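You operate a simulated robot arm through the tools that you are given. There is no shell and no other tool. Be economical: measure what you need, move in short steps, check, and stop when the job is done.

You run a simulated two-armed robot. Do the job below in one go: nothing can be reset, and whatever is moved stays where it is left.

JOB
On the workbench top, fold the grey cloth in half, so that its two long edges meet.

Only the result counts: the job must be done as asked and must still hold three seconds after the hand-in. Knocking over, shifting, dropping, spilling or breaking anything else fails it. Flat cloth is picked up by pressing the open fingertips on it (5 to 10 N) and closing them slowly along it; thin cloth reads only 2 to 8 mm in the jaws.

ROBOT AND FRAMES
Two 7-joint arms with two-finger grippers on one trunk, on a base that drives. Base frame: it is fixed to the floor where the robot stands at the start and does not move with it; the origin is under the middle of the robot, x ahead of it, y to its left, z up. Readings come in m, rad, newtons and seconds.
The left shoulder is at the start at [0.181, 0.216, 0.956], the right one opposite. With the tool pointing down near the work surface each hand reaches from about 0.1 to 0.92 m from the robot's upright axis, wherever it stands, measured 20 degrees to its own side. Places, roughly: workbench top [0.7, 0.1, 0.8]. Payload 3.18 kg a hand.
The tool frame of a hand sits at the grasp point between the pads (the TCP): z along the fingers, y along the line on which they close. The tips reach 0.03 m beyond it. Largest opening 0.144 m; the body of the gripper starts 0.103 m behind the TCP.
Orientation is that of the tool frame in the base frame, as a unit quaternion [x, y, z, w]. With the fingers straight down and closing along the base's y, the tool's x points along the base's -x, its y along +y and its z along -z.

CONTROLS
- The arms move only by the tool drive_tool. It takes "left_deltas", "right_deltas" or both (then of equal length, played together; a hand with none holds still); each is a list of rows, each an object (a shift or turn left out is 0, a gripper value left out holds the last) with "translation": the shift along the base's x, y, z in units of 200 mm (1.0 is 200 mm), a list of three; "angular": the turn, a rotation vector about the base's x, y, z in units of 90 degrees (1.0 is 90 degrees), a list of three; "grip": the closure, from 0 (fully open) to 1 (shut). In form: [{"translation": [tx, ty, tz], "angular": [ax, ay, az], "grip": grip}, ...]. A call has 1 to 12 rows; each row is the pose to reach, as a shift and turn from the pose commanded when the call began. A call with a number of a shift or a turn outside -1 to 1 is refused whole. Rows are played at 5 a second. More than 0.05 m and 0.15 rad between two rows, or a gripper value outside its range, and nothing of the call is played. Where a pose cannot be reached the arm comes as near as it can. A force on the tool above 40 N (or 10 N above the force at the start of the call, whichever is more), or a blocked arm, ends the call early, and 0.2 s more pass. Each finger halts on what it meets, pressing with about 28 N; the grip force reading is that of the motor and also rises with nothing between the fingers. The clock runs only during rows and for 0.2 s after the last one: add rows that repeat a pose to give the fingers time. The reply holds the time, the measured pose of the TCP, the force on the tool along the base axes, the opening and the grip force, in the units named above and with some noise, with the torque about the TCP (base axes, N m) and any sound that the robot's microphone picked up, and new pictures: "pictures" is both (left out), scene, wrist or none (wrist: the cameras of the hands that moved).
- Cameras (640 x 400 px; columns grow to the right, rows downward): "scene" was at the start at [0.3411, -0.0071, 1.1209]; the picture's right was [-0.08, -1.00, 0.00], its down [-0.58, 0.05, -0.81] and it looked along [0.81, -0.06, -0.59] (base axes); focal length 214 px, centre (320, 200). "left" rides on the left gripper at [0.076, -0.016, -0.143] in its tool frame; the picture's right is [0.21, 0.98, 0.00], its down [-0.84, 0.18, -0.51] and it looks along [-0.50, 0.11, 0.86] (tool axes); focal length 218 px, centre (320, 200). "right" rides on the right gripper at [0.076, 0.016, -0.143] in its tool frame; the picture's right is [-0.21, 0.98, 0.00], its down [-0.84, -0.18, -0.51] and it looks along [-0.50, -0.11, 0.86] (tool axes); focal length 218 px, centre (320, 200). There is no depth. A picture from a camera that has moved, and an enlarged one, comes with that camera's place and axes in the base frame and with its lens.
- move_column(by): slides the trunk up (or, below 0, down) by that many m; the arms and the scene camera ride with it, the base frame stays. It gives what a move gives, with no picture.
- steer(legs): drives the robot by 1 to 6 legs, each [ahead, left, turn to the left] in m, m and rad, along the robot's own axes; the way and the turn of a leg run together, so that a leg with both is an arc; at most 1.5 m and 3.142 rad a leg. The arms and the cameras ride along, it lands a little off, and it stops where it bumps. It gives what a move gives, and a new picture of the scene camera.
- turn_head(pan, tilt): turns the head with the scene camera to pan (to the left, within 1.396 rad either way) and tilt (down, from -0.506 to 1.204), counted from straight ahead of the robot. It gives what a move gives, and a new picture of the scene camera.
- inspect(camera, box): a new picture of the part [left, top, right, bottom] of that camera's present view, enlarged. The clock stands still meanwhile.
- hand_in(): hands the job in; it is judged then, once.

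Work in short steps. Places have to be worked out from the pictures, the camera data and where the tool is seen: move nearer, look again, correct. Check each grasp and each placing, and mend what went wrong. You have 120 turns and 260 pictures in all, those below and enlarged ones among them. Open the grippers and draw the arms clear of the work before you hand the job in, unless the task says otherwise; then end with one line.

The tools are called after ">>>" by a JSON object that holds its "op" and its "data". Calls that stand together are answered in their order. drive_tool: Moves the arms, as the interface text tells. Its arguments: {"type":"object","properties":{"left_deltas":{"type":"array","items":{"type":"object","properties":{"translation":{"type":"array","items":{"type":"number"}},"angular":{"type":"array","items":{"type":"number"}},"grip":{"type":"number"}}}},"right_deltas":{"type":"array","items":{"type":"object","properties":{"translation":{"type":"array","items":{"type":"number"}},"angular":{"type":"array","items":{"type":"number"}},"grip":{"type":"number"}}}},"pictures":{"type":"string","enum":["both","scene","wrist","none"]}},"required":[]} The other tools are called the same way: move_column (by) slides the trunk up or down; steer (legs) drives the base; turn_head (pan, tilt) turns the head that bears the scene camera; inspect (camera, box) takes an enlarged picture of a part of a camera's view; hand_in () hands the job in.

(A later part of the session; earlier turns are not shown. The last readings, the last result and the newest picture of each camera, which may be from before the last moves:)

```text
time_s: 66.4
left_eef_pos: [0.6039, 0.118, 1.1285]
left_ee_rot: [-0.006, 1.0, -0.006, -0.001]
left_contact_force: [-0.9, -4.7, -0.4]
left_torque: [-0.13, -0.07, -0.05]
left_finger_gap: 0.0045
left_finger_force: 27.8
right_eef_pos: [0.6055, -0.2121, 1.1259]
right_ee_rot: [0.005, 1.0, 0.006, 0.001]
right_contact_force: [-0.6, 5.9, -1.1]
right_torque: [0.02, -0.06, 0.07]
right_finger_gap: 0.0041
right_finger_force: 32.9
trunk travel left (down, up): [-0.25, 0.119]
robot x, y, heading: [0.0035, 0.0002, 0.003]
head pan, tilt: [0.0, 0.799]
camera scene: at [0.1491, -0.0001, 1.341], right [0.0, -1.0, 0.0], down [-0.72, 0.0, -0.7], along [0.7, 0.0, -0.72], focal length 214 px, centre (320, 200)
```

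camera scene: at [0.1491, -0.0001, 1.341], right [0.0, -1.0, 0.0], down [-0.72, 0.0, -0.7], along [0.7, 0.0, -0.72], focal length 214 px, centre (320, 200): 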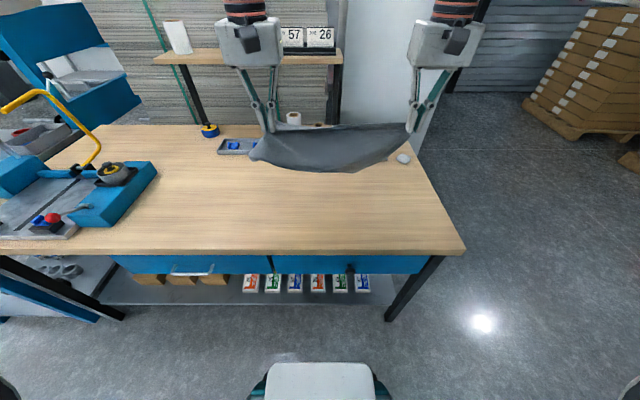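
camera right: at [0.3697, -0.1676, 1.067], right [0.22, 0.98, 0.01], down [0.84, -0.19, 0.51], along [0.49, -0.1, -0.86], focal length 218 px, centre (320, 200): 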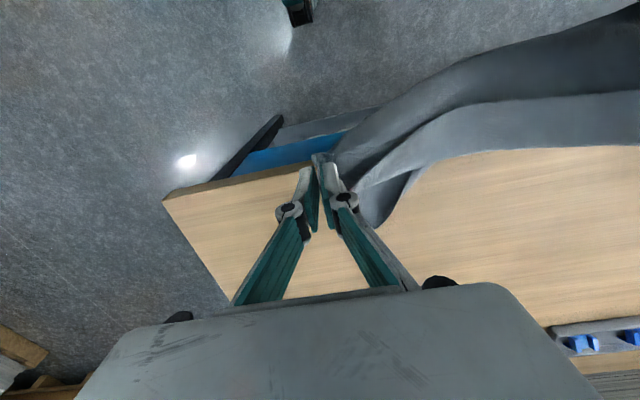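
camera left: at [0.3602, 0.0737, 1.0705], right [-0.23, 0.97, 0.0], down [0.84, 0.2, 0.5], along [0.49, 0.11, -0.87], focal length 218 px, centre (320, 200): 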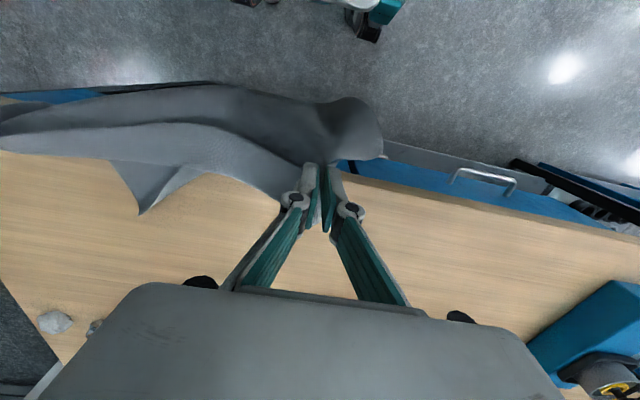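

The edge is taut now. I'll lower the trunk by 0.2 m, then check the wrist views.

>>> {"op": "move_column", "data": {"by": -0.2}}

>>> {"op": "inspect", "data": {"camera": "scene", "box": [160, 140, 520, 365]}}

>>> {"op": "inspect", "data": {"camera": "left", "box": [0, 0, 640, 400]}}

```text
time_s: 68.5
left_eef_pos: [0.603, 0.1174, 0.9287]
left_ee_rot: [-0.007, 1.0, -0.006, 0.001]
left_contact_force: [0.1, -6.2, 0.3]
left_torque: [-0.19, -0.06, -0.03]
left_finger_gap: 0.0042
left_finger_force: 28.0
right_eef_pos: [0.6049, -0.2117, 0.9287]
right_ee_rot: [0.005, 1.0, 0.006, 0.002]
right_contact_force: [-1.0, 7.5, 1.7]
right_torque: [0.18, -0.04, 0.08]
right_finger_gap: 0.0011
right_finger_force: 23.2
trunk travel left (down, up): [-0.05, 0.319]
robot x, y, heading: [0.0061, -0.0021, 0.005]
head pan, tilt: [0.0, 0.799]
```

```text
1.78 times, centred on (340, 252) of scene
camera zoom: at [0.3375, 0.0006, 1.107], right [0.0, -1.0, 0.0], down [-0.72, 0.0, -0.7], along [0.7, 0.0, -0.72], focal length 381 px, centre (284, 107)
```

zoom: 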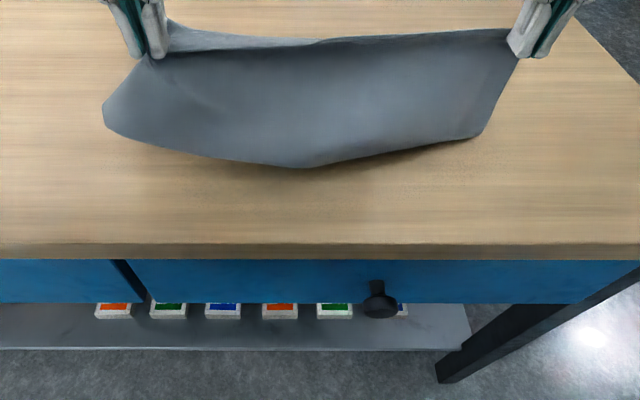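

```text
1.00 times, centred on (320, 200) of left (not enlarged: the box is as wide or as high as the picture)
camera zoom: at [0.5267, 0.1023, 1.0726], right [-0.22, 0.97, -0.01], down [0.84, 0.2, 0.51], along [0.5, 0.1, -0.86], focal length 218 px, centre (320, 200)
```

zoom: 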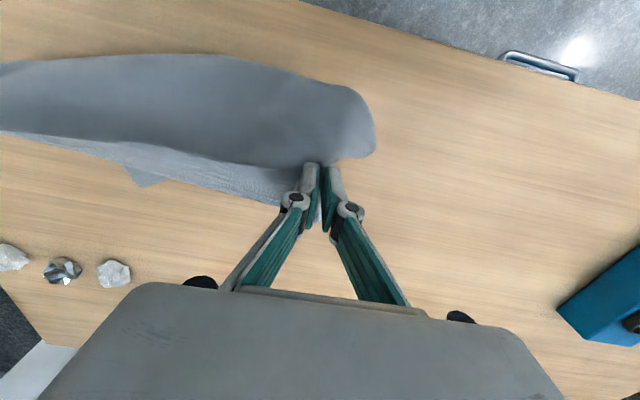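

The folded flap hangs towards the robot, with a short band on the far side. I'll lay it by lowering while moving slightly forward, then release.

>>> {"op": "drive_tool", "data": {"left_deltas": [{"translation": [0.05, 0, -0.1]}, {"translation": [0.12, 0, -0.2]}, {"translation": [0.2, 0, -0.3]}, {"translation": [0.28, -0.01, -0.38]}, {"translation": [0.32, -0.02, -0.45]}, {"translation": [0.32, -0.02, -0.455]}], "right_deltas": [{"translation": [0.05, 0, -0.1]}, {"translation": [0.12, 0, -0.2]}, {"translation": [0.2, 0, -0.3]}, {"translation": [0.28, 0.01, -0.38]}, {"translation": [0.32, 0.02, -0.45]}, {"translation": [0.32, 0.02, -0.455]}], "pictures": "none"}}

```text
time_s: 69.9
left_eef_pos: [0.6684, 0.1149, 0.8374]
left_ee_rot: [-0.008, 1.0, -0.006, 0.0]
left_contact_force: [0.2, -1.1, 0.5]
left_torque: [-0.03, 0.0, 0.01]
left_finger_gap: 0.0045
left_finger_force: 28.0
right_eef_pos: [0.6715, -0.2053, 0.8361]
right_ee_rot: [0.006, 1.0, 0.005, 0.001]
right_contact_force: [0.7, 0.8, 1.8]
right_torque: [0.01, -0.01, 0.01]
right_finger_gap: 0.0027
right_finger_force: 23.8
trunk travel left (down, up): [-0.05, 0.319]
robot x, y, heading: [0.0059, 0.0016, 0.0]
head pan, tilt: [0.0, 0.799]
```

Laid down. I'll open both, rise, and draw outwards to get a clear view.

>>> {"op": "drive_tool", "data": {"left_deltas": [{"translation": [0, 0, 0], "grip": 0.92}, {"translation": [0, 0, 0], "grip": 0.84}, {"translation": [0, 0, 0], "grip": 0.75}, {"translation": [0, 0, 0.1]}, {"translation": [0, 0, 0.25]}, {"translation": [-0.05, 0.1, 0.4]}, {"translation": [-0.15, 0.3, 0.45]}, {"translation": [-0.25, 0.5, 0.45]}], "right_deltas": [{"translation": [0, 0, 0], "grip": 0.92}, {"translation": [0, 0, 0], "grip": 0.84}, {"translation": [0, 0, 0], "grip": 0.75}, {"translation": [0, 0, 0.1]}, {"translation": [0, 0, 0.25]}, {"translation": [-0.05, -0.1, 0.4]}, {"translation": [-0.15, -0.25, 0.45]}, {"translation": [-0.25, -0.4, 0.45]}], "pictures": "both"}}

>>> {"op": "inspect", "data": {"camera": "scene", "box": [170, 100, 490, 300]}}

```text
time_s: 71.7
left_eef_pos: [0.6143, 0.2141, 0.9274]
left_ee_rot: [-0.007, 1.0, -0.006, 0.0]
left_contact_force: [0.8, -0.1, 0.5]
left_torque: [-0.01, -0.05, 0.0]
left_finger_gap: 0.0357
left_finger_force: 0.0
right_eef_pos: [0.6205, -0.2862, 0.9265]
right_ee_rot: [0.005, 1.0, 0.005, 0.002]
right_contact_force: [-0.3, 0.7, 1.5]
right_torque: [0.03, 0.01, 0.0]
right_finger_gap: 0.0361
right_finger_force: 0.0
trunk travel left (down, up): [-0.05, 0.319]
robot x, y, heading: [0.0035, -0.0031, 0.003]
head pan, tilt: [0.0, 0.799]
camera scene: at [0.3379, 0.0007, 1.1067], right [0.0, -1.0, 0.0], down [-0.72, 0.0, -0.7], along [0.7, 0.0, -0.72], focal length 214 px, centre (320, 200)
camera right: at [0.5429, -0.2701, 1.0685], right [0.22, 0.98, 0.01], down [0.84, -0.19, 0.51], along [0.5, -0.1, -0.86], focal length 218 px, centre (320, 200)
camera left: at [0.5389, 0.1984, 1.0717], right [-0.22, 0.97, -0.01], down [0.84, 0.2, 0.51], along [0.49, 0.1, -0.86], focal length 218 px, centre (320, 200)
```

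scene: 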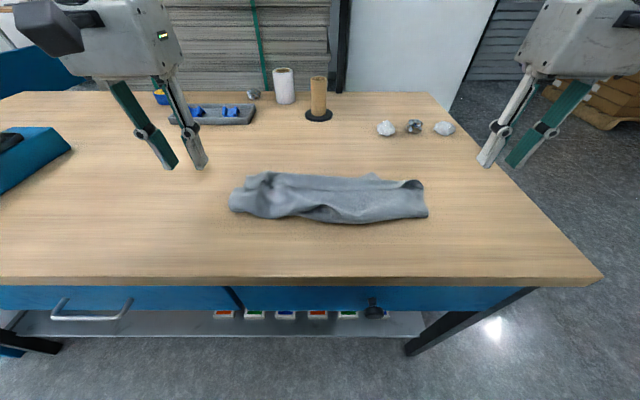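
right: 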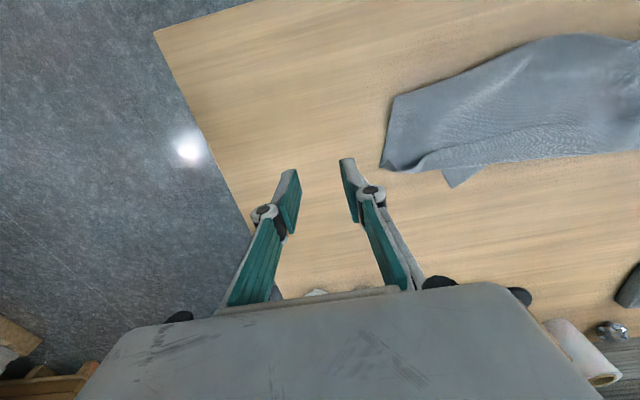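
left: 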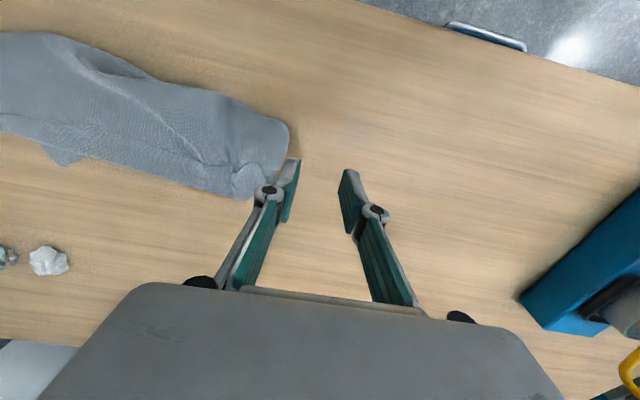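

```text
2.00 times, centred on (330, 200) of scene
camera zoom: at [0.3379, 0.0007, 1.1067], right [0.0, -1.0, 0.0], down [-0.72, 0.0, -0.7], along [0.7, 0.0, -0.72], focal length 429 px, centre (300, 200)
```

zoom: 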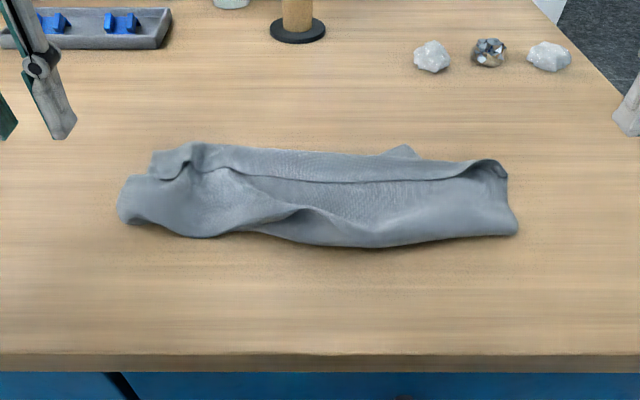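

The strip is crumpled. I'll put the left camera high above it for a plan view of the layers.

>>> {"op": "drive_tool", "data": {"left_deltas": [{"translation": [0, 0, 0.2]}, {"translation": [0, 0, 0.4]}, {"translation": [0.05, -0.1, 0.55]}, {"translation": [0.12, -0.28, 0.66]}, {"translation": [0.2, -0.46, 0.76]}, {"translation": [0.3, -0.64, 0.76]}, {"translation": [0.4, -0.82, 0.76]}, {"translation": [0.5, -1.0, 0.76]}, {"translation": [0.5, -1.0, 0.76]}], "pictures": "none"}}

>>> {"op": "inspect", "data": {"camera": "left", "box": [100, 0, 500, 250]}}

```text
time_s: 73.7
left_eef_pos: [0.6782, 0.0192, 1.0359]
left_ee_rot: [-0.008, 1.0, -0.007, 0.001]
left_contact_force: [0.4, -0.3, 0.1]
left_torque: [-0.03, -0.03, 0.0]
left_finger_gap: 0.0361
left_finger_force: 0.0
left hand out of reach, approached as far as the arm can: row 3, 4, 5, 6, 7, 8, 9
right_eef_pos: [0.6219, -0.2862, 0.9268]
right_ee_rot: [0.006, 1.0, 0.005, 0.001]
right_contact_force: [0.5, -0.5, 0.1]
right_torque: [-0.08, 0.02, 0.0]
right_finger_gap: 0.036
right_finger_force: 0.0
trunk travel left (down, up): [-0.05, 0.319]
robot x, y, heading: [0.0047, -0.0006, 0.004]
head pan, tilt: [0.0, 0.799]
```

```text
1.60 times, centred on (300, 125) of left
camera zoom: at [0.6022, 0.002, 1.1793], right [-0.23, 0.97, -0.01], down [0.84, 0.2, 0.51], along [0.5, 0.1, -0.86], focal length 349 px, centre (352, 320)
```

zoom: 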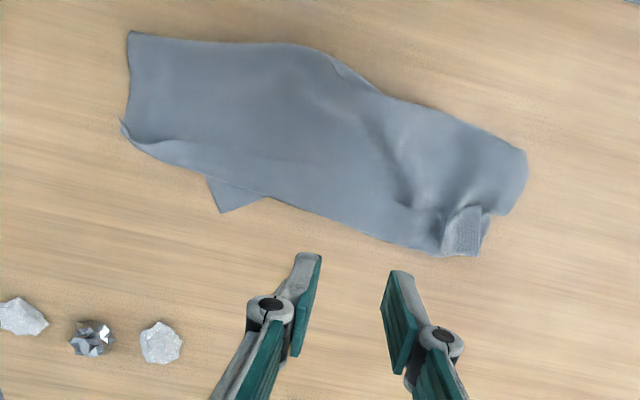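

I'll enlarge it further for the layers.

>>> {"op": "inspect", "data": {"camera": "left", "box": [160, 10, 300, 140]}}

>>> {"op": "inspect", "data": {"camera": "left", "box": [290, 30, 440, 165]}}

```text
3.08 times, centred on (230, 75) of left
camera zoom: at [0.6022, 0.002, 1.1793], right [-0.23, 0.97, -0.01], down [0.84, 0.2, 0.51], along [0.5, 0.1, -0.86], focal length 672 px, centre (597, 585)
```

zoom: 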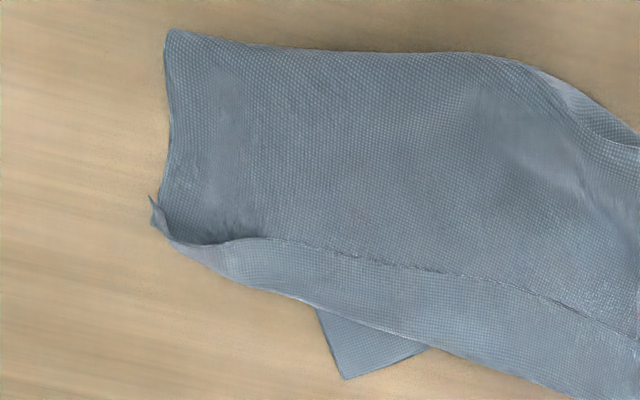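

```text
2.96 times, centred on (365, 98) of left
camera zoom: at [0.6022, 0.002, 1.1793], right [-0.23, 0.97, -0.01], down [0.84, 0.2, 0.51], along [0.5, 0.1, -0.86], focal length 647 px, centre (187, 504)
```

zoom: 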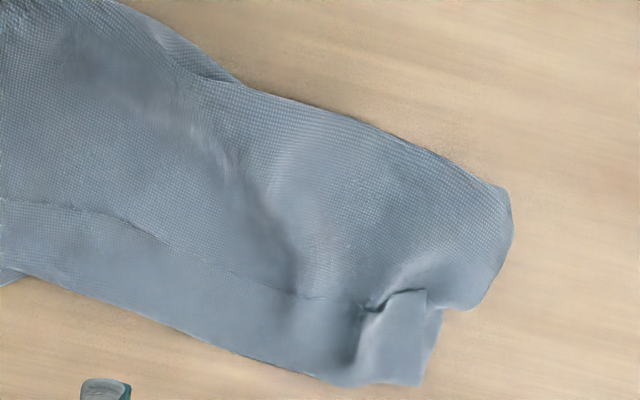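

The near edge (A) lies turned back on top, with a raised bump at its left corner (≈ .664,.116) and a standing spike at its right corner (≈ .659,−.209). I'll pick these up as single layers, with tips held just above the stack.

>>> {"op": "drive_tool", "data": {"left_deltas": [{"translation": [0, 0.15, 0]}, {"translation": [-0.04, 0.3, -0.08]}, {"translation": [-0.08, 0.45, -0.2]}, {"translation": [-0.08, 0.495, -0.4]}, {"translation": [-0.08, 0.495, -0.6]}, {"translation": [-0.08, 0.495, -0.78]}, {"translation": [-0.08, 0.495, -0.78]}], "right_deltas": [{"translation": [0.05, 0.1, 0]}, {"translation": [0.1, 0.2, 0]}, {"translation": [0.15, 0.3, -0.05]}, {"translation": [0.19, 0.405, -0.1]}, {"translation": [0.19, 0.405, -0.15]}, {"translation": [0.19, 0.405, -0.235]}, {"translation": [0.19, 0.405, -0.235]}], "pictures": "none"}}

>>> {"op": "inspect", "data": {"camera": "left", "box": [200, 80, 440, 230]}}

>>> {"op": "inspect", "data": {"camera": "right", "box": [200, 80, 440, 230]}}

```text
time_s: 75.3
left_eef_pos: [0.661, 0.12, 0.8836]
left_ee_rot: [-0.008, 1.0, -0.005, 0.0]
left_contact_force: [-0.2, 0.4, 0.4]
left_torque: [0.02, -0.04, -0.01]
left_finger_gap: 0.036
left_finger_force: 0.0
right_eef_pos: [0.6589, -0.2066, 0.88]
right_ee_rot: [0.006, 1.0, 0.005, 0.001]
right_contact_force: [0.2, -0.2, 0.7]
right_torque: [0.03, 0.01, -0.01]
right_finger_gap: 0.0359
right_finger_force: 0.0
trunk travel left (down, up): [-0.05, 0.319]
robot x, y, heading: [0.0043, -0.0017, 0.001]
head pan, tilt: [0.0, 0.799]
```

```text
2.67 times, centred on (320, 155) of left
camera zoom: at [0.585, 0.1037, 1.0273], right [-0.22, 0.97, -0.01], down [0.84, 0.2, 0.51], along [0.5, 0.1, -0.86], focal length 582 px, centre (320, 320)
```

zoom: 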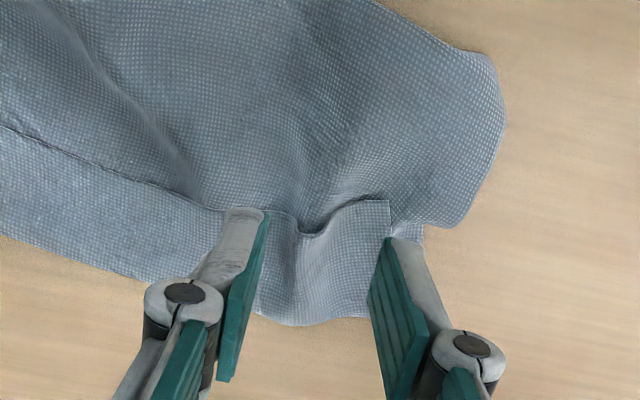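

```text
2.67 times, centred on (320, 155) of right
camera zoom: at [0.5807, -0.1886, 1.0212], right [0.22, 0.98, 0.01], down [0.84, -0.2, 0.51], along [0.5, -0.1, -0.86], focal length 582 px, centre (320, 320)
```

zoom: 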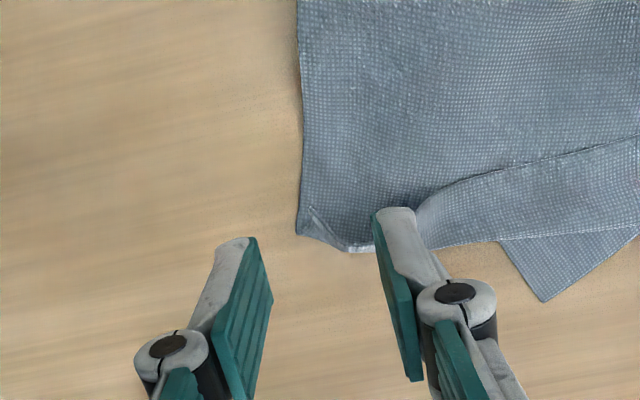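

On the right, the corner (≈ .668,−.213) is a single layer lying on the bench; on the left the lip edge bump is at (.671,.118). I'll go down: left just above the stack, right to the bench with a narrower gap.

>>> {"op": "drive_tool", "data": {"left_deltas": [{"translation": [0.04, -0.01, -0.06]}, {"translation": [0.04, -0.01, -0.14]}, {"translation": [0.04, -0.01, -0.215]}, {"translation": [0.04, -0.01, -0.215]}], "right_deltas": [{"translation": [0.045, 0.065, -0.06], "grip": 0.79}, {"translation": [0.045, 0.065, -0.14]}, {"translation": [0.045, 0.065, -0.225]}, {"translation": [0.045, 0.065, -0.225]}], "pictures": "none"}}

>>> {"op": "inspect", "data": {"camera": "left", "box": [200, 100, 440, 250]}}

>>> {"op": "inspect", "data": {"camera": "right", "box": [200, 100, 440, 250]}}

```text
time_s: 76.3
left_eef_pos: [0.6714, 0.1151, 0.8409]
left_ee_rot: [-0.006, 1.0, -0.006, 0.0]
left_contact_force: [-0.7, 0.2, -0.3]
left_torque: [-0.02, 0.0, 0.04]
left_finger_gap: 0.0361
left_finger_force: 0.0
right_eef_pos: [0.6689, -0.1933, 0.8323]
right_ee_rot: [0.007, 1.0, 0.005, 0.001]
right_contact_force: [-0.2, -0.4, -0.1]
right_torque: [-0.02, 0.01, 0.0]
right_finger_gap: 0.03
right_finger_force: 0.1
trunk travel left (down, up): [-0.05, 0.319]
robot x, y, heading: [0.0029, -0.0004, 0.004]
head pan, tilt: [0.0, 0.799]
```

```text
2.67 times, centred on (320, 175) of left
camera zoom: at [0.5948, 0.0994, 0.9844], right [-0.22, 0.97, -0.01], down [0.84, 0.2, 0.51], along [0.49, 0.1, -0.86], focal length 582 px, centre (320, 267)
```

zoom: 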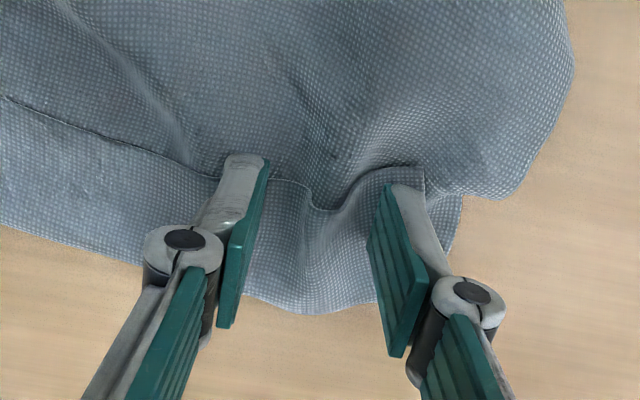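

```text
2.67 times, centred on (320, 175) of right
camera zoom: at [0.5917, -0.1764, 0.9743], right [0.22, 0.98, 0.01], down [0.84, -0.2, 0.51], along [0.5, -0.1, -0.86], focal length 582 px, centre (320, 267)
```

zoom: 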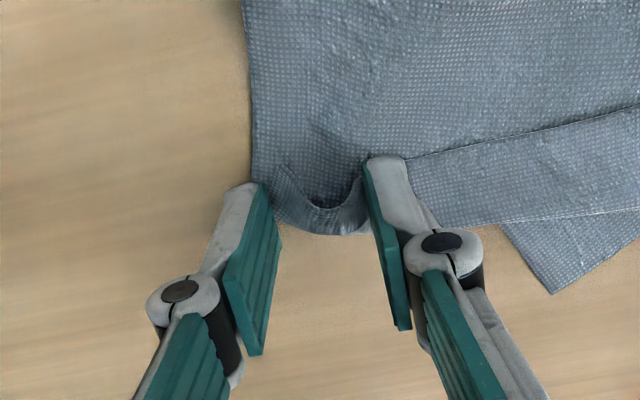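

On the right, the lip curls up in a U between the fingers; on the left, the bump stands between them. I'll close both slowly without further pressing.

>>> {"op": "drive_tool", "data": {"left_deltas": [{"translation": [0, 0, -0.01], "grip": 0.77}, {"translation": [0, 0, -0.01], "grip": 0.8}, {"translation": [0, 0, -0.01], "grip": 0.83}, {"translation": [0, 0, -0.01], "grip": 0.86}, {"translation": [0, 0, -0.01], "grip": 0.89}, {"translation": [0, 0, -0.01], "grip": 0.92}, {"translation": [0, 0, -0.01], "grip": 0.95}, {"translation": [0, 0, -0.01], "grip": 0.98}, {"translation": [0, 0, -0.01], "grip": 1.0}, {"translation": [0, 0, -0.01], "grip": 1.0}], "right_deltas": [{"translation": [-0.015, 0, 0], "grip": 0.79}, {"translation": [-0.015, 0, 0], "grip": 0.81}, {"translation": [-0.015, 0, 0], "grip": 0.83}, {"translation": [-0.015, 0, 0], "grip": 0.86}, {"translation": [-0.015, 0, 0], "grip": 0.89}, {"translation": [-0.015, 0, 0], "grip": 0.92}, {"translation": [-0.015, 0, 0], "grip": 0.95}, {"translation": [-0.015, 0, 0], "grip": 0.98}, {"translation": [-0.015, 0, 0], "grip": 1.0}, {"translation": [-0.015, 0, 0], "grip": 1.0}], "pictures": "none"}}

>>> {"op": "inspect", "data": {"camera": "left", "box": [200, 100, 440, 250]}}

>>> {"op": "inspect", "data": {"camera": "right", "box": [200, 100, 440, 250]}}

```text
time_s: 78.5
left_eef_pos: [0.6705, 0.1152, 0.8381]
left_ee_rot: [-0.007, 1.0, -0.005, -0.001]
left_contact_force: [-0.5, -1.3, -1.5]
left_torque: [0.01, 0.02, -0.03]
left_finger_gap: 0.0052
left_finger_force: 35.1
right_eef_pos: [0.6653, -0.1925, 0.8329]
right_ee_rot: [0.006, 1.0, 0.005, 0.001]
right_contact_force: [0.2, 2.0, 0.4]
right_torque: [0.01, 0.03, -0.02]
right_finger_gap: 0.0044
right_finger_force: 27.1
trunk travel left (down, up): [-0.05, 0.319]
robot x, y, heading: [0.0001, -0.0014, 0.002]
head pan, tilt: [0.0, 0.799]
```

```text
2.67 times, centred on (320, 175) of left
camera zoom: at [0.5952, 0.0992, 0.9824], right [-0.22, 0.97, -0.01], down [0.84, 0.2, 0.5], along [0.49, 0.1, -0.86], focal length 582 px, centre (320, 267)
```

zoom: 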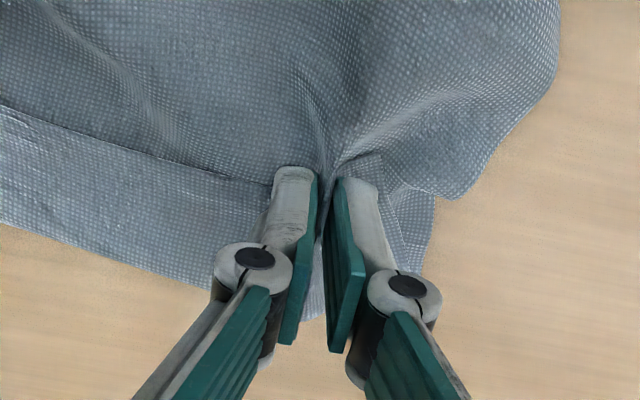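

```text
2.67 times, centred on (320, 175) of right
camera zoom: at [0.5884, -0.1764, 0.9746], right [0.22, 0.98, 0.01], down [0.84, -0.19, 0.51], along [0.5, -0.1, -0.86], focal length 582 px, centre (320, 267)
```

zoom: 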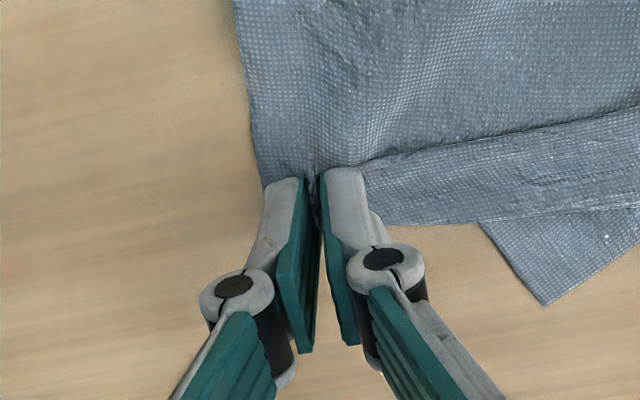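

The left again caught the top sheet's ridge. I'll release the left and rise a bit, then lift only the right to see what it holds and whether edge A peels up.

>>> {"op": "drive_tool", "data": {"left_deltas": [{"translation": [0, 0, 0], "grip": 0.85}, {"translation": [0, 0, 0], "grip": 0.7}, {"translation": [0, 0, 0.1]}, {"translation": [0.0, 0.05, 0.3]}, {"translation": [0.0, 0.15, 0.5]}, {"translation": [0.0, 0.35, 0.6]}, {"translation": [0.0, 0.35, 0.6]}, {"translation": [0.0, 0.35, 0.6]}, {"translation": [0.0, 0.35, 0.6]}], "right_deltas": [{"translation": [0, 0, 0]}, {"translation": [0, 0, 0]}, {"translation": [0, 0, 0.1]}, {"translation": [-0.05, 0, 0.25]}, {"translation": [-0.1, 0, 0.4]}, {"translation": [-0.15, 0, 0.55]}, {"translation": [-0.2, 0, 0.7]}, {"translation": [-0.2, 0, 0.8]}, {"translation": [-0.2, 0, 0.8]}], "pictures": "both"}}

```text
time_s: 80.5
left_eef_pos: [0.6723, 0.1857, 0.9588]
left_ee_rot: [-0.008, 1.0, -0.006, -0.002]
left_contact_force: [0.2, -0.2, 0.1]
left_torque: [0.03, 0.02, 0.05]
left_finger_gap: 0.0433
left_finger_force: 0.1
right_eef_pos: [0.6229, -0.1942, 0.993]
right_ee_rot: [0.006, 1.0, 0.005, 0.0]
right_contact_force: [-0.7, 1.6, -1.6]
right_torque: [-0.06, 0.0, 0.03]
right_finger_gap: 0.0016
right_finger_force: 23.4
trunk travel left (down, up): [-0.05, 0.319]
robot x, y, heading: [0.0034, 0.0008, 0.004]
head pan, tilt: [0.0, 0.799]
camera scene: at [0.3387, 0.0006, 1.1062], right [0.0, -1.0, 0.0], down [-0.72, 0.0, -0.7], along [0.7, 0.0, -0.72], focal length 214 px, centre (320, 200)
camera right: at [0.5466, -0.1765, 1.1335], right [0.22, 0.98, 0.01], down [0.84, -0.19, 0.51], along [0.5, -0.1, -0.86], focal length 218 px, centre (320, 200)
camera left: at [0.5971, 0.1689, 1.1018], right [-0.22, 0.97, -0.01], down [0.84, 0.2, 0.5], along [0.49, 0.1, -0.86], focal length 218 px, centre (320, 200)
```

scene: 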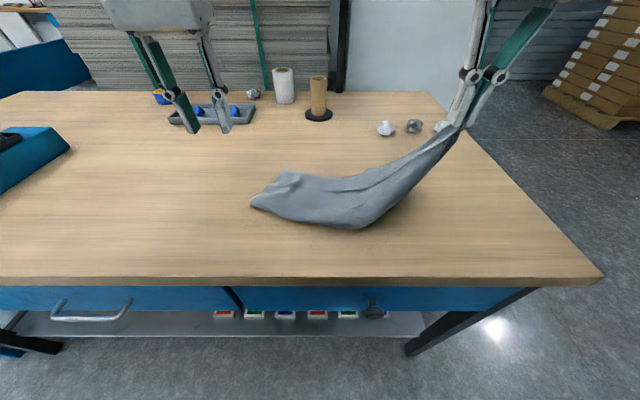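
right: 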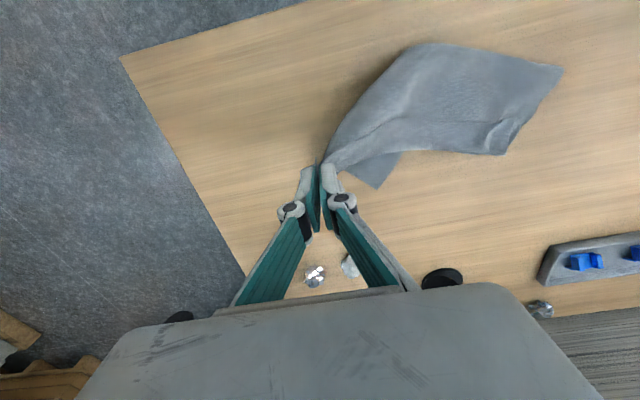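
left: 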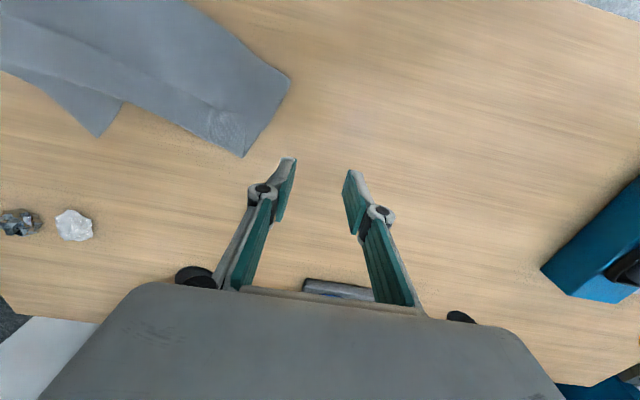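

The right holds corner A_R. I'll lay that corner to the near right, unfolding the right part of the top half, so that edge A lies single-layered and can be taken with the left hand.

>>> {"op": "drive_tool", "data": {"right_deltas": [{"translation": [-0.12, -0.06, -0.05]}, {"translation": [-0.25, -0.12, -0.12]}, {"translation": [-0.38, -0.18, -0.22]}, {"translation": [-0.48, -0.23, -0.35]}, {"translation": [-0.55, -0.25, -0.5]}, {"translation": [-0.6, -0.25, -0.65]}, {"translation": [-0.6, -0.25, -0.76]}, {"translation": [-0.6, -0.25, -0.76]}], "pictures": "both"}}

```text
time_s: 82.3
left_eef_pos: [0.6726, 0.1848, 0.9585]
left_ee_rot: [-0.008, 1.0, -0.006, 0.0]
left_contact_force: [-1.0, -0.2, -0.1]
left_torque: [-0.02, 0.02, 0.03]
left_finger_gap: 0.0431
left_finger_force: 0.2
right_eef_pos: [0.5043, -0.2456, 0.8415]
right_ee_rot: [0.006, 1.0, 0.006, 0.001]
right_contact_force: [0.8, 0.6, 2.0]
right_torque: [-0.01, 0.08, -0.03]
right_finger_gap: 0.0009
right_finger_force: 25.3
trunk travel left (down, up): [-0.05, 0.319]
robot x, y, heading: [0.0026, 0.0002, 0.001]
head pan, tilt: [0.0, 0.799]
camera scene: at [0.3383, 0.0005, 1.1065], right [0.0, -1.0, 0.0], down [-0.72, 0.0, -0.7], along [0.7, 0.0, -0.72], focal length 214 px, centre (320, 200)
camera right: at [0.427, -0.2281, 0.9824], right [0.22, 0.98, 0.01], down [0.84, -0.2, 0.51], along [0.5, -0.1, -0.86], focal length 218 px, centre (320, 200)
```

scene: 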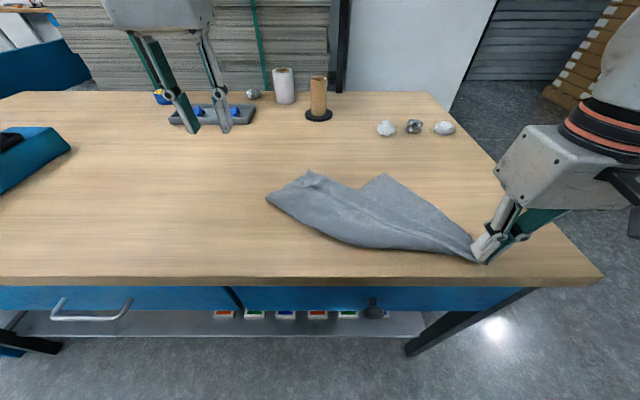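
right: 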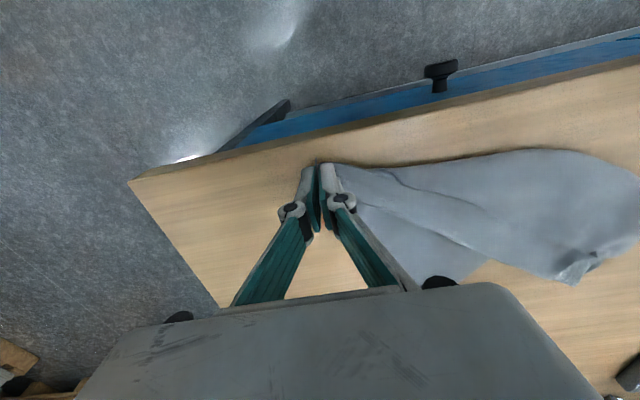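

I'll zoom in to see where edge A runs now.

>>> {"op": "inspect", "data": {"camera": "scene", "box": [250, 150, 510, 280]}}

>>> {"op": "inspect", "data": {"camera": "right", "box": [310, 130, 640, 300]}}

```text
2.46 times, centred on (380, 215) of scene
camera zoom: at [0.3383, 0.0005, 1.1065], right [0.0, -1.0, 0.0], down [-0.72, 0.0, -0.7], along [0.7, 0.0, -0.72], focal length 528 px, centre (172, 163)
```

zoom: 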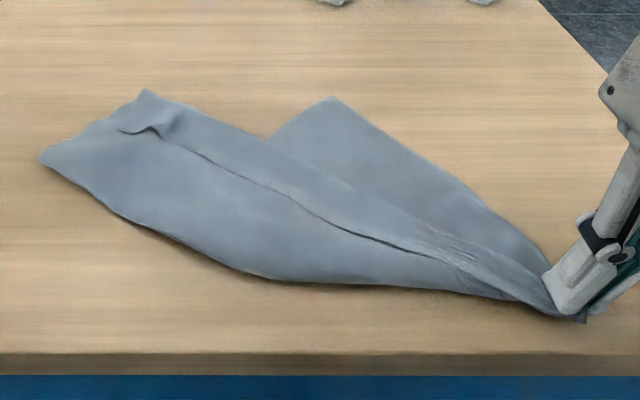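

```text
1.94 times, centred on (475, 215) of right
camera zoom: at [0.427, -0.2281, 0.9824], right [0.22, 0.98, 0.01], down [0.84, -0.2, 0.51], along [0.5, -0.1, -0.86], focal length 423 px, centre (19, 171)
```

zoom: 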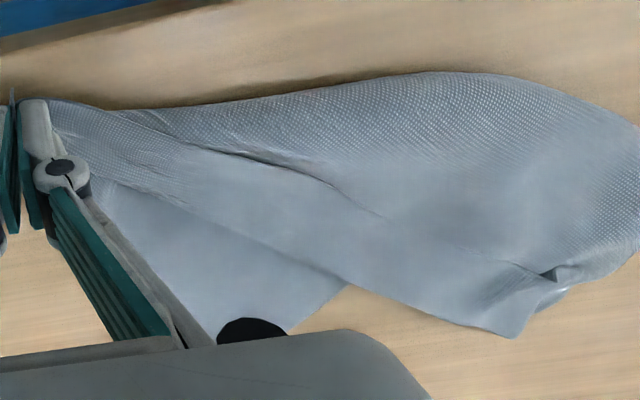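

Corner B_R of the lower layer now lies exposed as a single layer at (.721,−.144). With A_R in the right hand and B_R in the left, I can hang the cloth by its short edge and spread it flat again. I'll bring the left hand over in two moves.

>>> {"op": "drive_tool", "data": {"left_deltas": [{"translation": [0.02, -0.2, 0]}, {"translation": [0.04, -0.4, 0]}, {"translation": [0.06, -0.6, 0]}, {"translation": [0.08, -0.8, 0]}, {"translation": [0.1, -0.98, 0]}, {"translation": [0.1, -0.98, 0]}], "pictures": "none"}}

>>> {"op": "drive_tool", "data": {"left_deltas": [{"translation": [0.03, -0.2, 0], "grip": 0.76}, {"translation": [0.06, -0.4, -0.1]}, {"translation": [0.06, -0.62, -0.2]}, {"translation": [0.06, -0.66, -0.35]}, {"translation": [0.06, -0.66, -0.35]}], "pictures": "wrist"}}

```text
time_s: 83.7
left_eef_pos: [0.6914, -0.0109, 0.9566]
left_ee_rot: [-0.008, 1.0, -0.006, -0.001]
left_contact_force: [0.4, -0.3, -0.6]
left_torque: [-0.01, 0.03, -0.02]
left_finger_gap: 0.0433
left_finger_force: 0.0
right_eef_pos: [0.5046, -0.2445, 0.8419]
right_ee_rot: [0.006, 1.0, 0.005, 0.001]
right_contact_force: [-1.4, 1.4, 2.5]
right_torque: [-0.01, -0.04, -0.02]
right_finger_gap: 0.0017
right_finger_force: 28.3
trunk travel left (down, up): [-0.05, 0.319]
robot x, y, heading: [0.0073, -0.0016, 0.003]
head pan, tilt: [0.0, 0.799]
```

```text
time_s: 84.6
left_eef_pos: [0.7556, -0.0462, 0.953]
left_ee_rot: [-0.081, 0.995, -0.054, -0.005]
left_contact_force: [0.0, 0.1, 0.2]
left_torque: [-0.06, 0.0, 0.01]
left_finger_gap: 0.0346
left_finger_force: 0.1
left hand out of reach, approached as far as the arm can: row 3, 4
right_eef_pos: [0.5074, -0.2436, 0.8409]
right_ee_rot: [0.005, 1.0, 0.005, -0.002]
right_contact_force: [0.5, 2.9, 1.2]
right_torque: [0.03, 0.02, -0.01]
right_finger_gap: 0.0035
right_finger_force: 35.2
trunk travel left (down, up): [-0.05, 0.319]
robot x, y, heading: [0.0081, -0.0006, 0.003]
head pan, tilt: [0.0, 0.799]
stopped in row 4 (left hand): the arm was blocked; the commanded pose is now the measured one
camera left: at [0.6843, -0.059, 1.0984], right [-0.37, 0.93, -0.1], down [0.8, 0.37, 0.47], along [0.47, 0.09, -0.88], focal length 218 px, centre (320, 200)
```

left: 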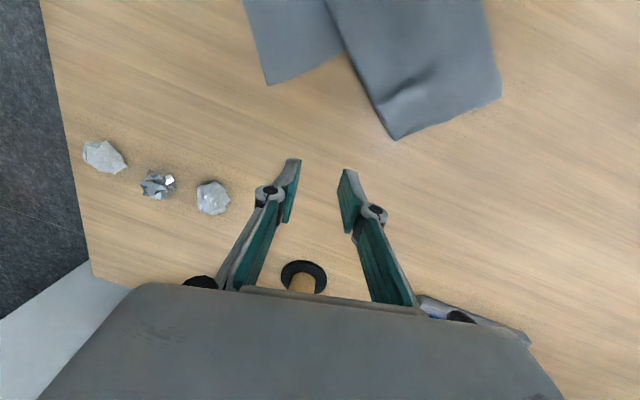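

The left arm can't reach that far across. I'll take it back to its own side and straighten it, then lift the right so the cloth hangs free from A_R.

>>> {"op": "drive_tool", "data": {"left_deltas": [{"translation": [-0.1, 0.15, 0], "angular": [0.03, 0, -0.04]}, {"translation": [-0.25, 0.35, 0], "angular": [0.069, 0, -0.09]}, {"translation": [-0.35, 0.55, 0], "angular": [0.069, 0, -0.103]}, {"translation": [-0.4, 0.75, 0], "angular": [0.069, 0, -0.103]}, {"translation": [-0.45, 0.98, 0], "angular": [0.069, 0, -0.103]}, {"translation": [-0.45, 0.98, 0], "angular": [0.069, 0, -0.103]}], "pictures": "none"}}

>>> {"op": "drive_tool", "data": {"right_deltas": [{"translation": [0.05, 0.05, 0.2]}, {"translation": [0.1, 0.1, 0.4]}, {"translation": [0.15, 0.2, 0.58]}, {"translation": [0.25, 0.35, 0.7]}, {"translation": [0.35, 0.5, 0.75]}, {"translation": [0.45, 0.65, 0.75]}, {"translation": [0.5, 0.8, 0.75]}, {"translation": [0.5, 0.9, 0.75]}], "pictures": "none"}}

>>> {"op": "move_column", "data": {"by": 0.3}}

>>> {"op": "turn_head", "data": {"pan": 0.0, "tilt": 0.8}}

```text
time_s: 86.0
left_eef_pos: [0.658, 0.1413, 0.9503]
left_ee_rot: [0.007, 1.0, 0.003, -0.007]
left_contact_force: [0.1, -0.2, 0.7]
left_torque: [0.0, 0.0, 0.02]
left_finger_gap: 0.0346
left_finger_force: 0.1
right_eef_pos: [0.5057, -0.2425, 0.8433]
right_ee_rot: [0.005, 1.0, 0.005, 0.002]
right_contact_force: [0.2, -0.3, 0.9]
right_torque: [-0.02, 0.02, 0.01]
right_finger_gap: 0.0025
right_finger_force: 24.9
trunk travel left (down, up): [-0.05, 0.319]
robot x, y, heading: [0.0046, 0.0008, 0.004]
head pan, tilt: [0.0, 0.799]
```

```text
time_s: 87.8
left_eef_pos: [0.6581, 0.1418, 0.952]
left_ee_rot: [0.008, 1.0, 0.003, -0.005]
left_contact_force: [0.3, -0.3, 0.5]
left_torque: [-0.02, -0.02, -0.02]
left_finger_gap: 0.035
left_finger_force: 0.0
right_eef_pos: [0.6043, -0.0637, 0.9911]
right_ee_rot: [0.005, 1.0, 0.006, 0.003]
right_contact_force: [1.0, 0.8, 1.4]
right_torque: [0.05, 0.08, 0.03]
right_finger_gap: 0.0011
right_finger_force: 27.0
trunk travel left (down, up): [-0.05, 0.319]
robot x, y, heading: [0.0041, 0.0014, 0.004]
head pan, tilt: [0.0, 0.799]
```

```text
time_s: 90.8
left_eef_pos: [0.5744, 0.1421, 1.4243]
left_ee_rot: [0.003, 0.989, 0.003, 0.15]
left_contact_force: [0.3, -0.6, -0.2]
left_torque: [0.02, 0.02, -0.03]
left_finger_gap: 0.0345
left_finger_force: 0.0
right_eef_pos: [0.5948, -0.0633, 1.3155]
right_ee_rot: [0.005, 1.0, 0.006, 0.023]
right_contact_force: [0.8, -0.3, 0.7]
right_torque: [-0.03, 0.0, -0.01]
right_finger_gap: 0.0
right_finger_force: 27.6
trunk travel left (down, up): [-0.35, 0.019]
robot x, y, heading: [0.0023, -0.0001, 0.003]
head pan, tilt: [0.0, 0.799]
```

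```text
time_s: 91.4
left_eef_pos: [0.5742, 0.1416, 1.425]
left_ee_rot: [0.003, 0.989, 0.003, 0.151]
left_contact_force: [0.4, 0.4, -0.2]
left_torque: [0.0, -0.04, 0.03]
left_finger_gap: 0.0344
left_finger_force: 0.0
right_eef_pos: [0.5942, -0.063, 1.3152]
right_ee_rot: [0.005, 1.0, 0.006, 0.022]
right_contact_force: [-0.3, 0.6, -0.7]
right_torque: [-0.01, 0.02, 0.0]
right_finger_gap: 0.0001
right_finger_force: 27.7
trunk travel left (down, up): [-0.35, 0.019]
robot x, y, heading: [0.0031, -0.0014, 0.002]
head pan, tilt: [0.0, 0.799]
camera scene: at [0.128, 0.0007, 1.4425], right [0.0, -1.0, 0.0], down [-0.72, 0.0, -0.7], along [0.7, 0.0, -0.72], focal length 214 px, centre (320, 200)
```

scene: 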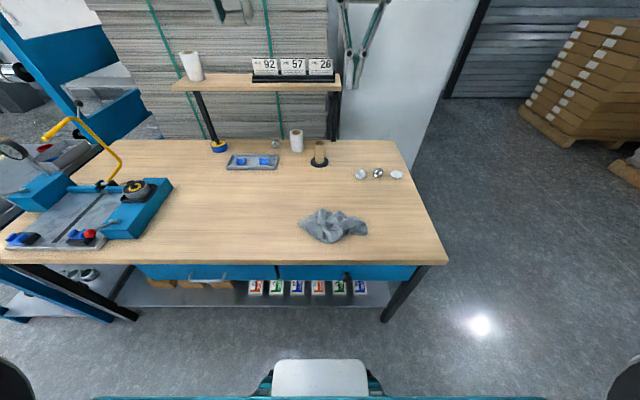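

The cloth slipped from the right jaw while lifting and now lies crumpled. Nothing else was touched. I'll look at it.

>>> {"op": "inspect", "data": {"camera": "scene", "box": [280, 190, 390, 260]}}

>>> {"op": "move_column", "data": {"by": -0.3}}

```text
5.71 times, centred on (335, 225) of scene
camera zoom: at [0.128, 0.0007, 1.4425], right [0.0, -1.0, 0.0], down [-0.72, 0.0, -0.7], along [0.7, 0.0, -0.72], focal length 1226 px, centre (234, 57)
```

zoom: 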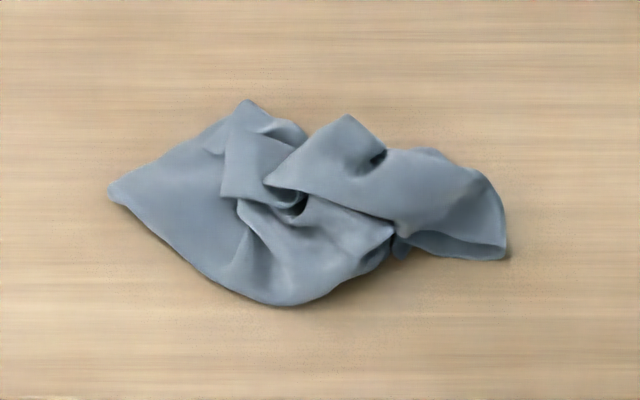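

```text
time_s: 94.4
left_eef_pos: [0.5763, 0.1422, 1.1225]
left_ee_rot: [0.003, 0.989, 0.0, 0.149]
left_contact_force: [0.4, 0.8, -0.5]
left_torque: [0.01, -0.02, 0.04]
left_finger_gap: 0.0345
left_finger_force: 0.1
right_eef_pos: [0.5945, -0.0635, 1.0162]
right_ee_rot: [0.005, 1.0, 0.005, 0.024]
right_contact_force: [-0.6, 0.4, -0.4]
right_torque: [0.02, -0.06, 0.01]
right_finger_gap: 0.0
right_finger_force: 28.0
trunk travel left (down, up): [-0.05, 0.319]
robot x, y, heading: [0.005, -0.0026, 0.005]
head pan, tilt: [0.0, 0.799]
```

I'll straighten the left hand, clear the right to its side, and take a plan view of the crumpled cloth with the left camera.

>>> {"op": "drive_tool", "data": {"left_deltas": [{"translation": [0.1, 0, -0.1], "angular": [0, 0.06, 0]}, {"translation": [0.2, -0.15, -0.2], "angular": [0, 0.13, 0]}, {"translation": [0.3, -0.35, -0.3], "angular": [0, 0.19, 0]}, {"translation": [0.4, -0.5, -0.4], "angular": [0, 0.19, 0]}, {"translation": [0.45, -0.6, -0.4], "angular": [0, 0.19, 0]}, {"translation": [0.45, -0.6, -0.4], "angular": [0, 0.19, 0]}], "right_deltas": [{"translation": [0, -0.24, 0], "angular": [0, 0.03, 0], "grip": 0.8}, {"translation": [0, -0.48, 0], "angular": [0, 0.03, 0], "grip": 0.65}, {"translation": [0, -0.7, 0], "angular": [0, 0.03, 0]}, {"translation": [0, -0.9, 0], "angular": [0, 0.03, 0]}, {"translation": [0, -1.0, 0], "angular": [0, 0.03, 0]}, {"translation": [0, -1.0, 0], "angular": [0, 0.03, 0]}], "pictures": "none"}}

>>> {"op": "inspect", "data": {"camera": "left", "box": [160, 0, 400, 150]}}

```text
time_s: 95.8
left_eef_pos: [0.6675, 0.0222, 1.0392]
left_ee_rot: [0.002, 1.0, -0.001, 0.0]
left_contact_force: [-0.2, 0.4, -0.1]
left_torque: [-0.01, 0.0, 0.0]
left_finger_gap: 0.0343
left_finger_force: 0.1
right_eef_pos: [0.5921, -0.258, 1.0059]
right_ee_rot: [0.005, 1.0, 0.006, 0.001]
right_contact_force: [0.3, -0.9, 0.0]
right_torque: [-0.01, 0.01, -0.01]
right_finger_gap: 0.0504
right_finger_force: 0.0
right hand out of reach, approached as far as the arm can: row 5, 6
trunk travel left (down, up): [-0.05, 0.319]
robot x, y, heading: [0.0051, 0.0031, 0.005]
head pan, tilt: [0.0, 0.799]
```

```text
2.67 times, centred on (280, 75) of left
camera zoom: at [0.5901, 0.0058, 1.1823], right [-0.21, 0.98, 0.0], down [0.84, 0.18, 0.51], along [0.5, 0.1, -0.86], focal length 582 px, centre (427, 533)
```

zoom: 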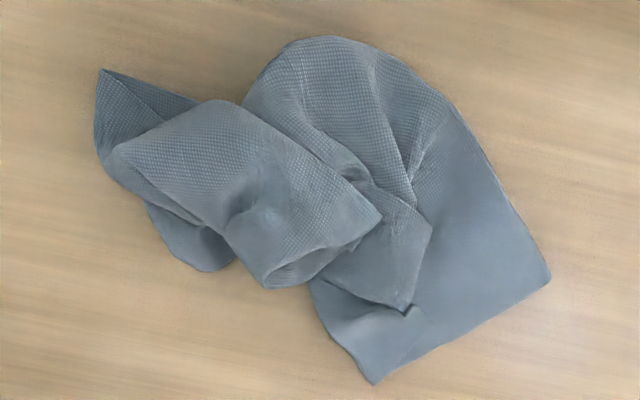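

A real corner seems to lie flat at (.619,.085) and another tip at (.575,−.172). I'll take the first with the left and the second with the right.

>>> {"op": "drive_tool", "data": {"left_deltas": [{"translation": [-0.1, 0.1, -0.15], "grip": 0.79}, {"translation": [-0.2, 0.2, -0.3]}, {"translation": [-0.243, 0.2, -0.5]}, {"translation": [-0.243, 0.2, -0.7]}, {"translation": [-0.243, 0.2, -0.88]}, {"translation": [-0.243, 0.2, -0.97]}, {"translation": [-0.243, 0.2, -0.97]}], "right_deltas": [{"translation": [-0.02, 0.1, -0.1], "grip": 0.79}, {"translation": [-0.045, 0.25, -0.25]}, {"translation": [-0.045, 0.4, -0.4]}, {"translation": [-0.045, 0.5, -0.55]}, {"translation": [-0.045, 0.5, -0.7]}, {"translation": [-0.045, 0.5, -0.8]}, {"translation": [-0.045, 0.5, -0.8]}], "pictures": "none"}}

>>> {"op": "inspect", "data": {"camera": "left", "box": [160, 80, 480, 280]}}

>>> {"op": "inspect", "data": {"camera": "right", "box": [160, 80, 480, 280]}}

```text
time_s: 97.4
left_eef_pos: [0.6181, 0.0597, 0.8452]
left_ee_rot: [0.002, 1.0, 0.0, -0.001]
left_contact_force: [-0.4, -0.6, 0.2]
left_torque: [-0.02, -0.03, 0.01]
left_finger_gap: 0.0305
left_finger_force: 0.2
right_eef_pos: [0.5805, -0.1571, 0.8452]
right_ee_rot: [0.005, 1.0, 0.006, 0.001]
right_contact_force: [-0.4, -0.1, 0.3]
right_torque: [0.02, -0.02, 0.0]
right_finger_gap: 0.0304
right_finger_force: 0.0
trunk travel left (down, up): [-0.05, 0.319]
robot x, y, heading: [0.0066, -0.0022, -0.0]
head pan, tilt: [0.0, 0.799]
```

```text
2.00 times, centred on (320, 180) of left
camera zoom: at [0.5422, 0.0442, 0.99], right [-0.2, 0.98, 0.0], down [0.84, 0.17, 0.51], along [0.5, 0.1, -0.86], focal length 436 px, centre (320, 240)
```

zoom: 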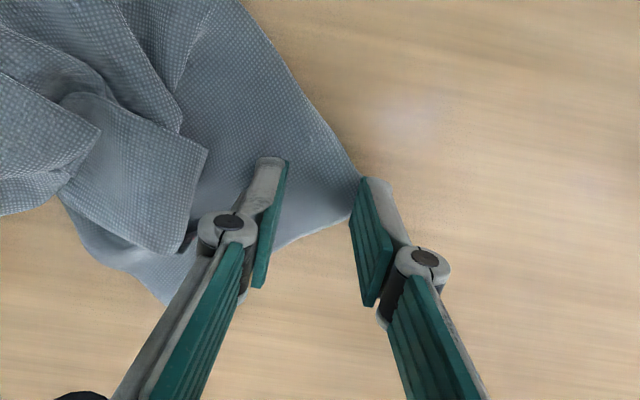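

```text
2.00 times, centred on (320, 180) of right
camera zoom: at [0.5039, -0.1402, 0.987], right [0.22, 0.98, 0.01], down [0.84, -0.19, 0.5], along [0.49, -0.1, -0.86], focal length 436 px, centre (320, 240)
```

zoom: 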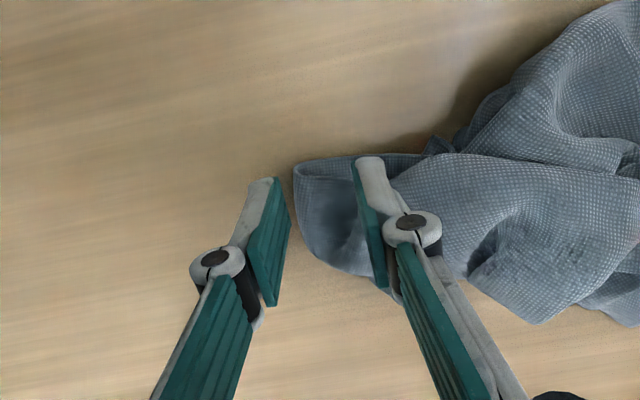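

The left corner is confirmed as a single-layer right angle; I'll shift the left 13 mm inwards. The right tip is a folded wing end, but usable. Both go down to light contact.

>>> {"op": "drive_tool", "data": {"left_deltas": [{"translation": [0.02, -0.065, 0.0]}, {"translation": [0.02, -0.065, -0.05]}, {"translation": [0.02, -0.065, -0.075]}, {"translation": [0.02, -0.065, -0.075]}], "right_deltas": [{"translation": [0.0, 0.035, 0.0]}, {"translation": [0.0, 0.035, -0.05]}, {"translation": [0.0, 0.035, -0.065]}, {"translation": [0.0, 0.035, -0.065]}], "pictures": "none"}}

```text
time_s: 98.4
left_eef_pos: [0.6214, 0.0477, 0.8328]
left_ee_rot: [0.003, 1.0, -0.001, 0.0]
left_contact_force: [-0.2, -0.3, 7.0]
left_torque: [-0.04, 0.03, -0.01]
left_finger_gap: 0.0302
left_finger_force: 0.1
right_eef_pos: [0.5807, -0.1498, 0.8342]
right_ee_rot: [0.005, 1.0, 0.006, 0.0]
right_contact_force: [0.6, 0.9, 0.3]
right_torque: [-0.02, 0.03, 0.01]
right_finger_gap: 0.0299
right_finger_force: 0.0
trunk travel left (down, up): [-0.05, 0.319]
robot x, y, heading: [0.0056, -0.0026, 0.006]
head pan, tilt: [0.0, 0.799]
```

Left presses 7 N. I'll close both slowly, keeping contact on the left.

>>> {"op": "drive_tool", "data": {"left_deltas": [{"translation": [0, 0, 0], "grip": 0.82}, {"translation": [0, 0, -0.001], "grip": 0.85}, {"translation": [0, 0, -0.002], "grip": 0.88}, {"translation": [0, 0, -0.002], "grip": 0.91}, {"translation": [0, 0, -0.003], "grip": 0.94}, {"translation": [0, 0, -0.003], "grip": 0.97}, {"translation": [0, 0, -0.003], "grip": 1.0}, {"translation": [0, 0, -0.003], "grip": 1.0}, {"translation": [0, 0, -0.003], "grip": 1.0}], "right_deltas": [{"translation": [0, 0, -0.01], "grip": 0.82}, {"translation": [0, 0, -0.01], "grip": 0.85}, {"translation": [0, 0, -0.01], "grip": 0.88}, {"translation": [0, 0, -0.01], "grip": 0.91}, {"translation": [0, 0, -0.01], "grip": 0.94}, {"translation": [0, 0, -0.01], "grip": 0.97}, {"translation": [0, 0, -0.01], "grip": 1.0}, {"translation": [0, 0, -0.01], "grip": 1.0}, {"translation": [0, 0, -0.01], "grip": 1.0}], "pictures": "none"}}

```text
time_s: 100.4
left_eef_pos: [0.6208, 0.0486, 0.831]
left_ee_rot: [0.002, 1.0, 0.0, 0.0]
left_contact_force: [-0.1, 0.5, 4.6]
left_torque: [-0.02, 0.02, 0.02]
left_finger_gap: 0.0014
left_finger_force: 28.5
right_eef_pos: [0.5812, -0.1501, 0.8318]
right_ee_rot: [0.005, 1.0, 0.006, 0.0]
right_contact_force: [-0.4, 0.6, -0.8]
right_torque: [-0.04, 0.01, 0.04]
right_finger_gap: 0.0049
right_finger_force: 25.3
trunk travel left (down, up): [-0.05, 0.319]
robot x, y, heading: [0.0054, 0.0013, 0.004]
head pan, tilt: [0.0, 0.799]
```

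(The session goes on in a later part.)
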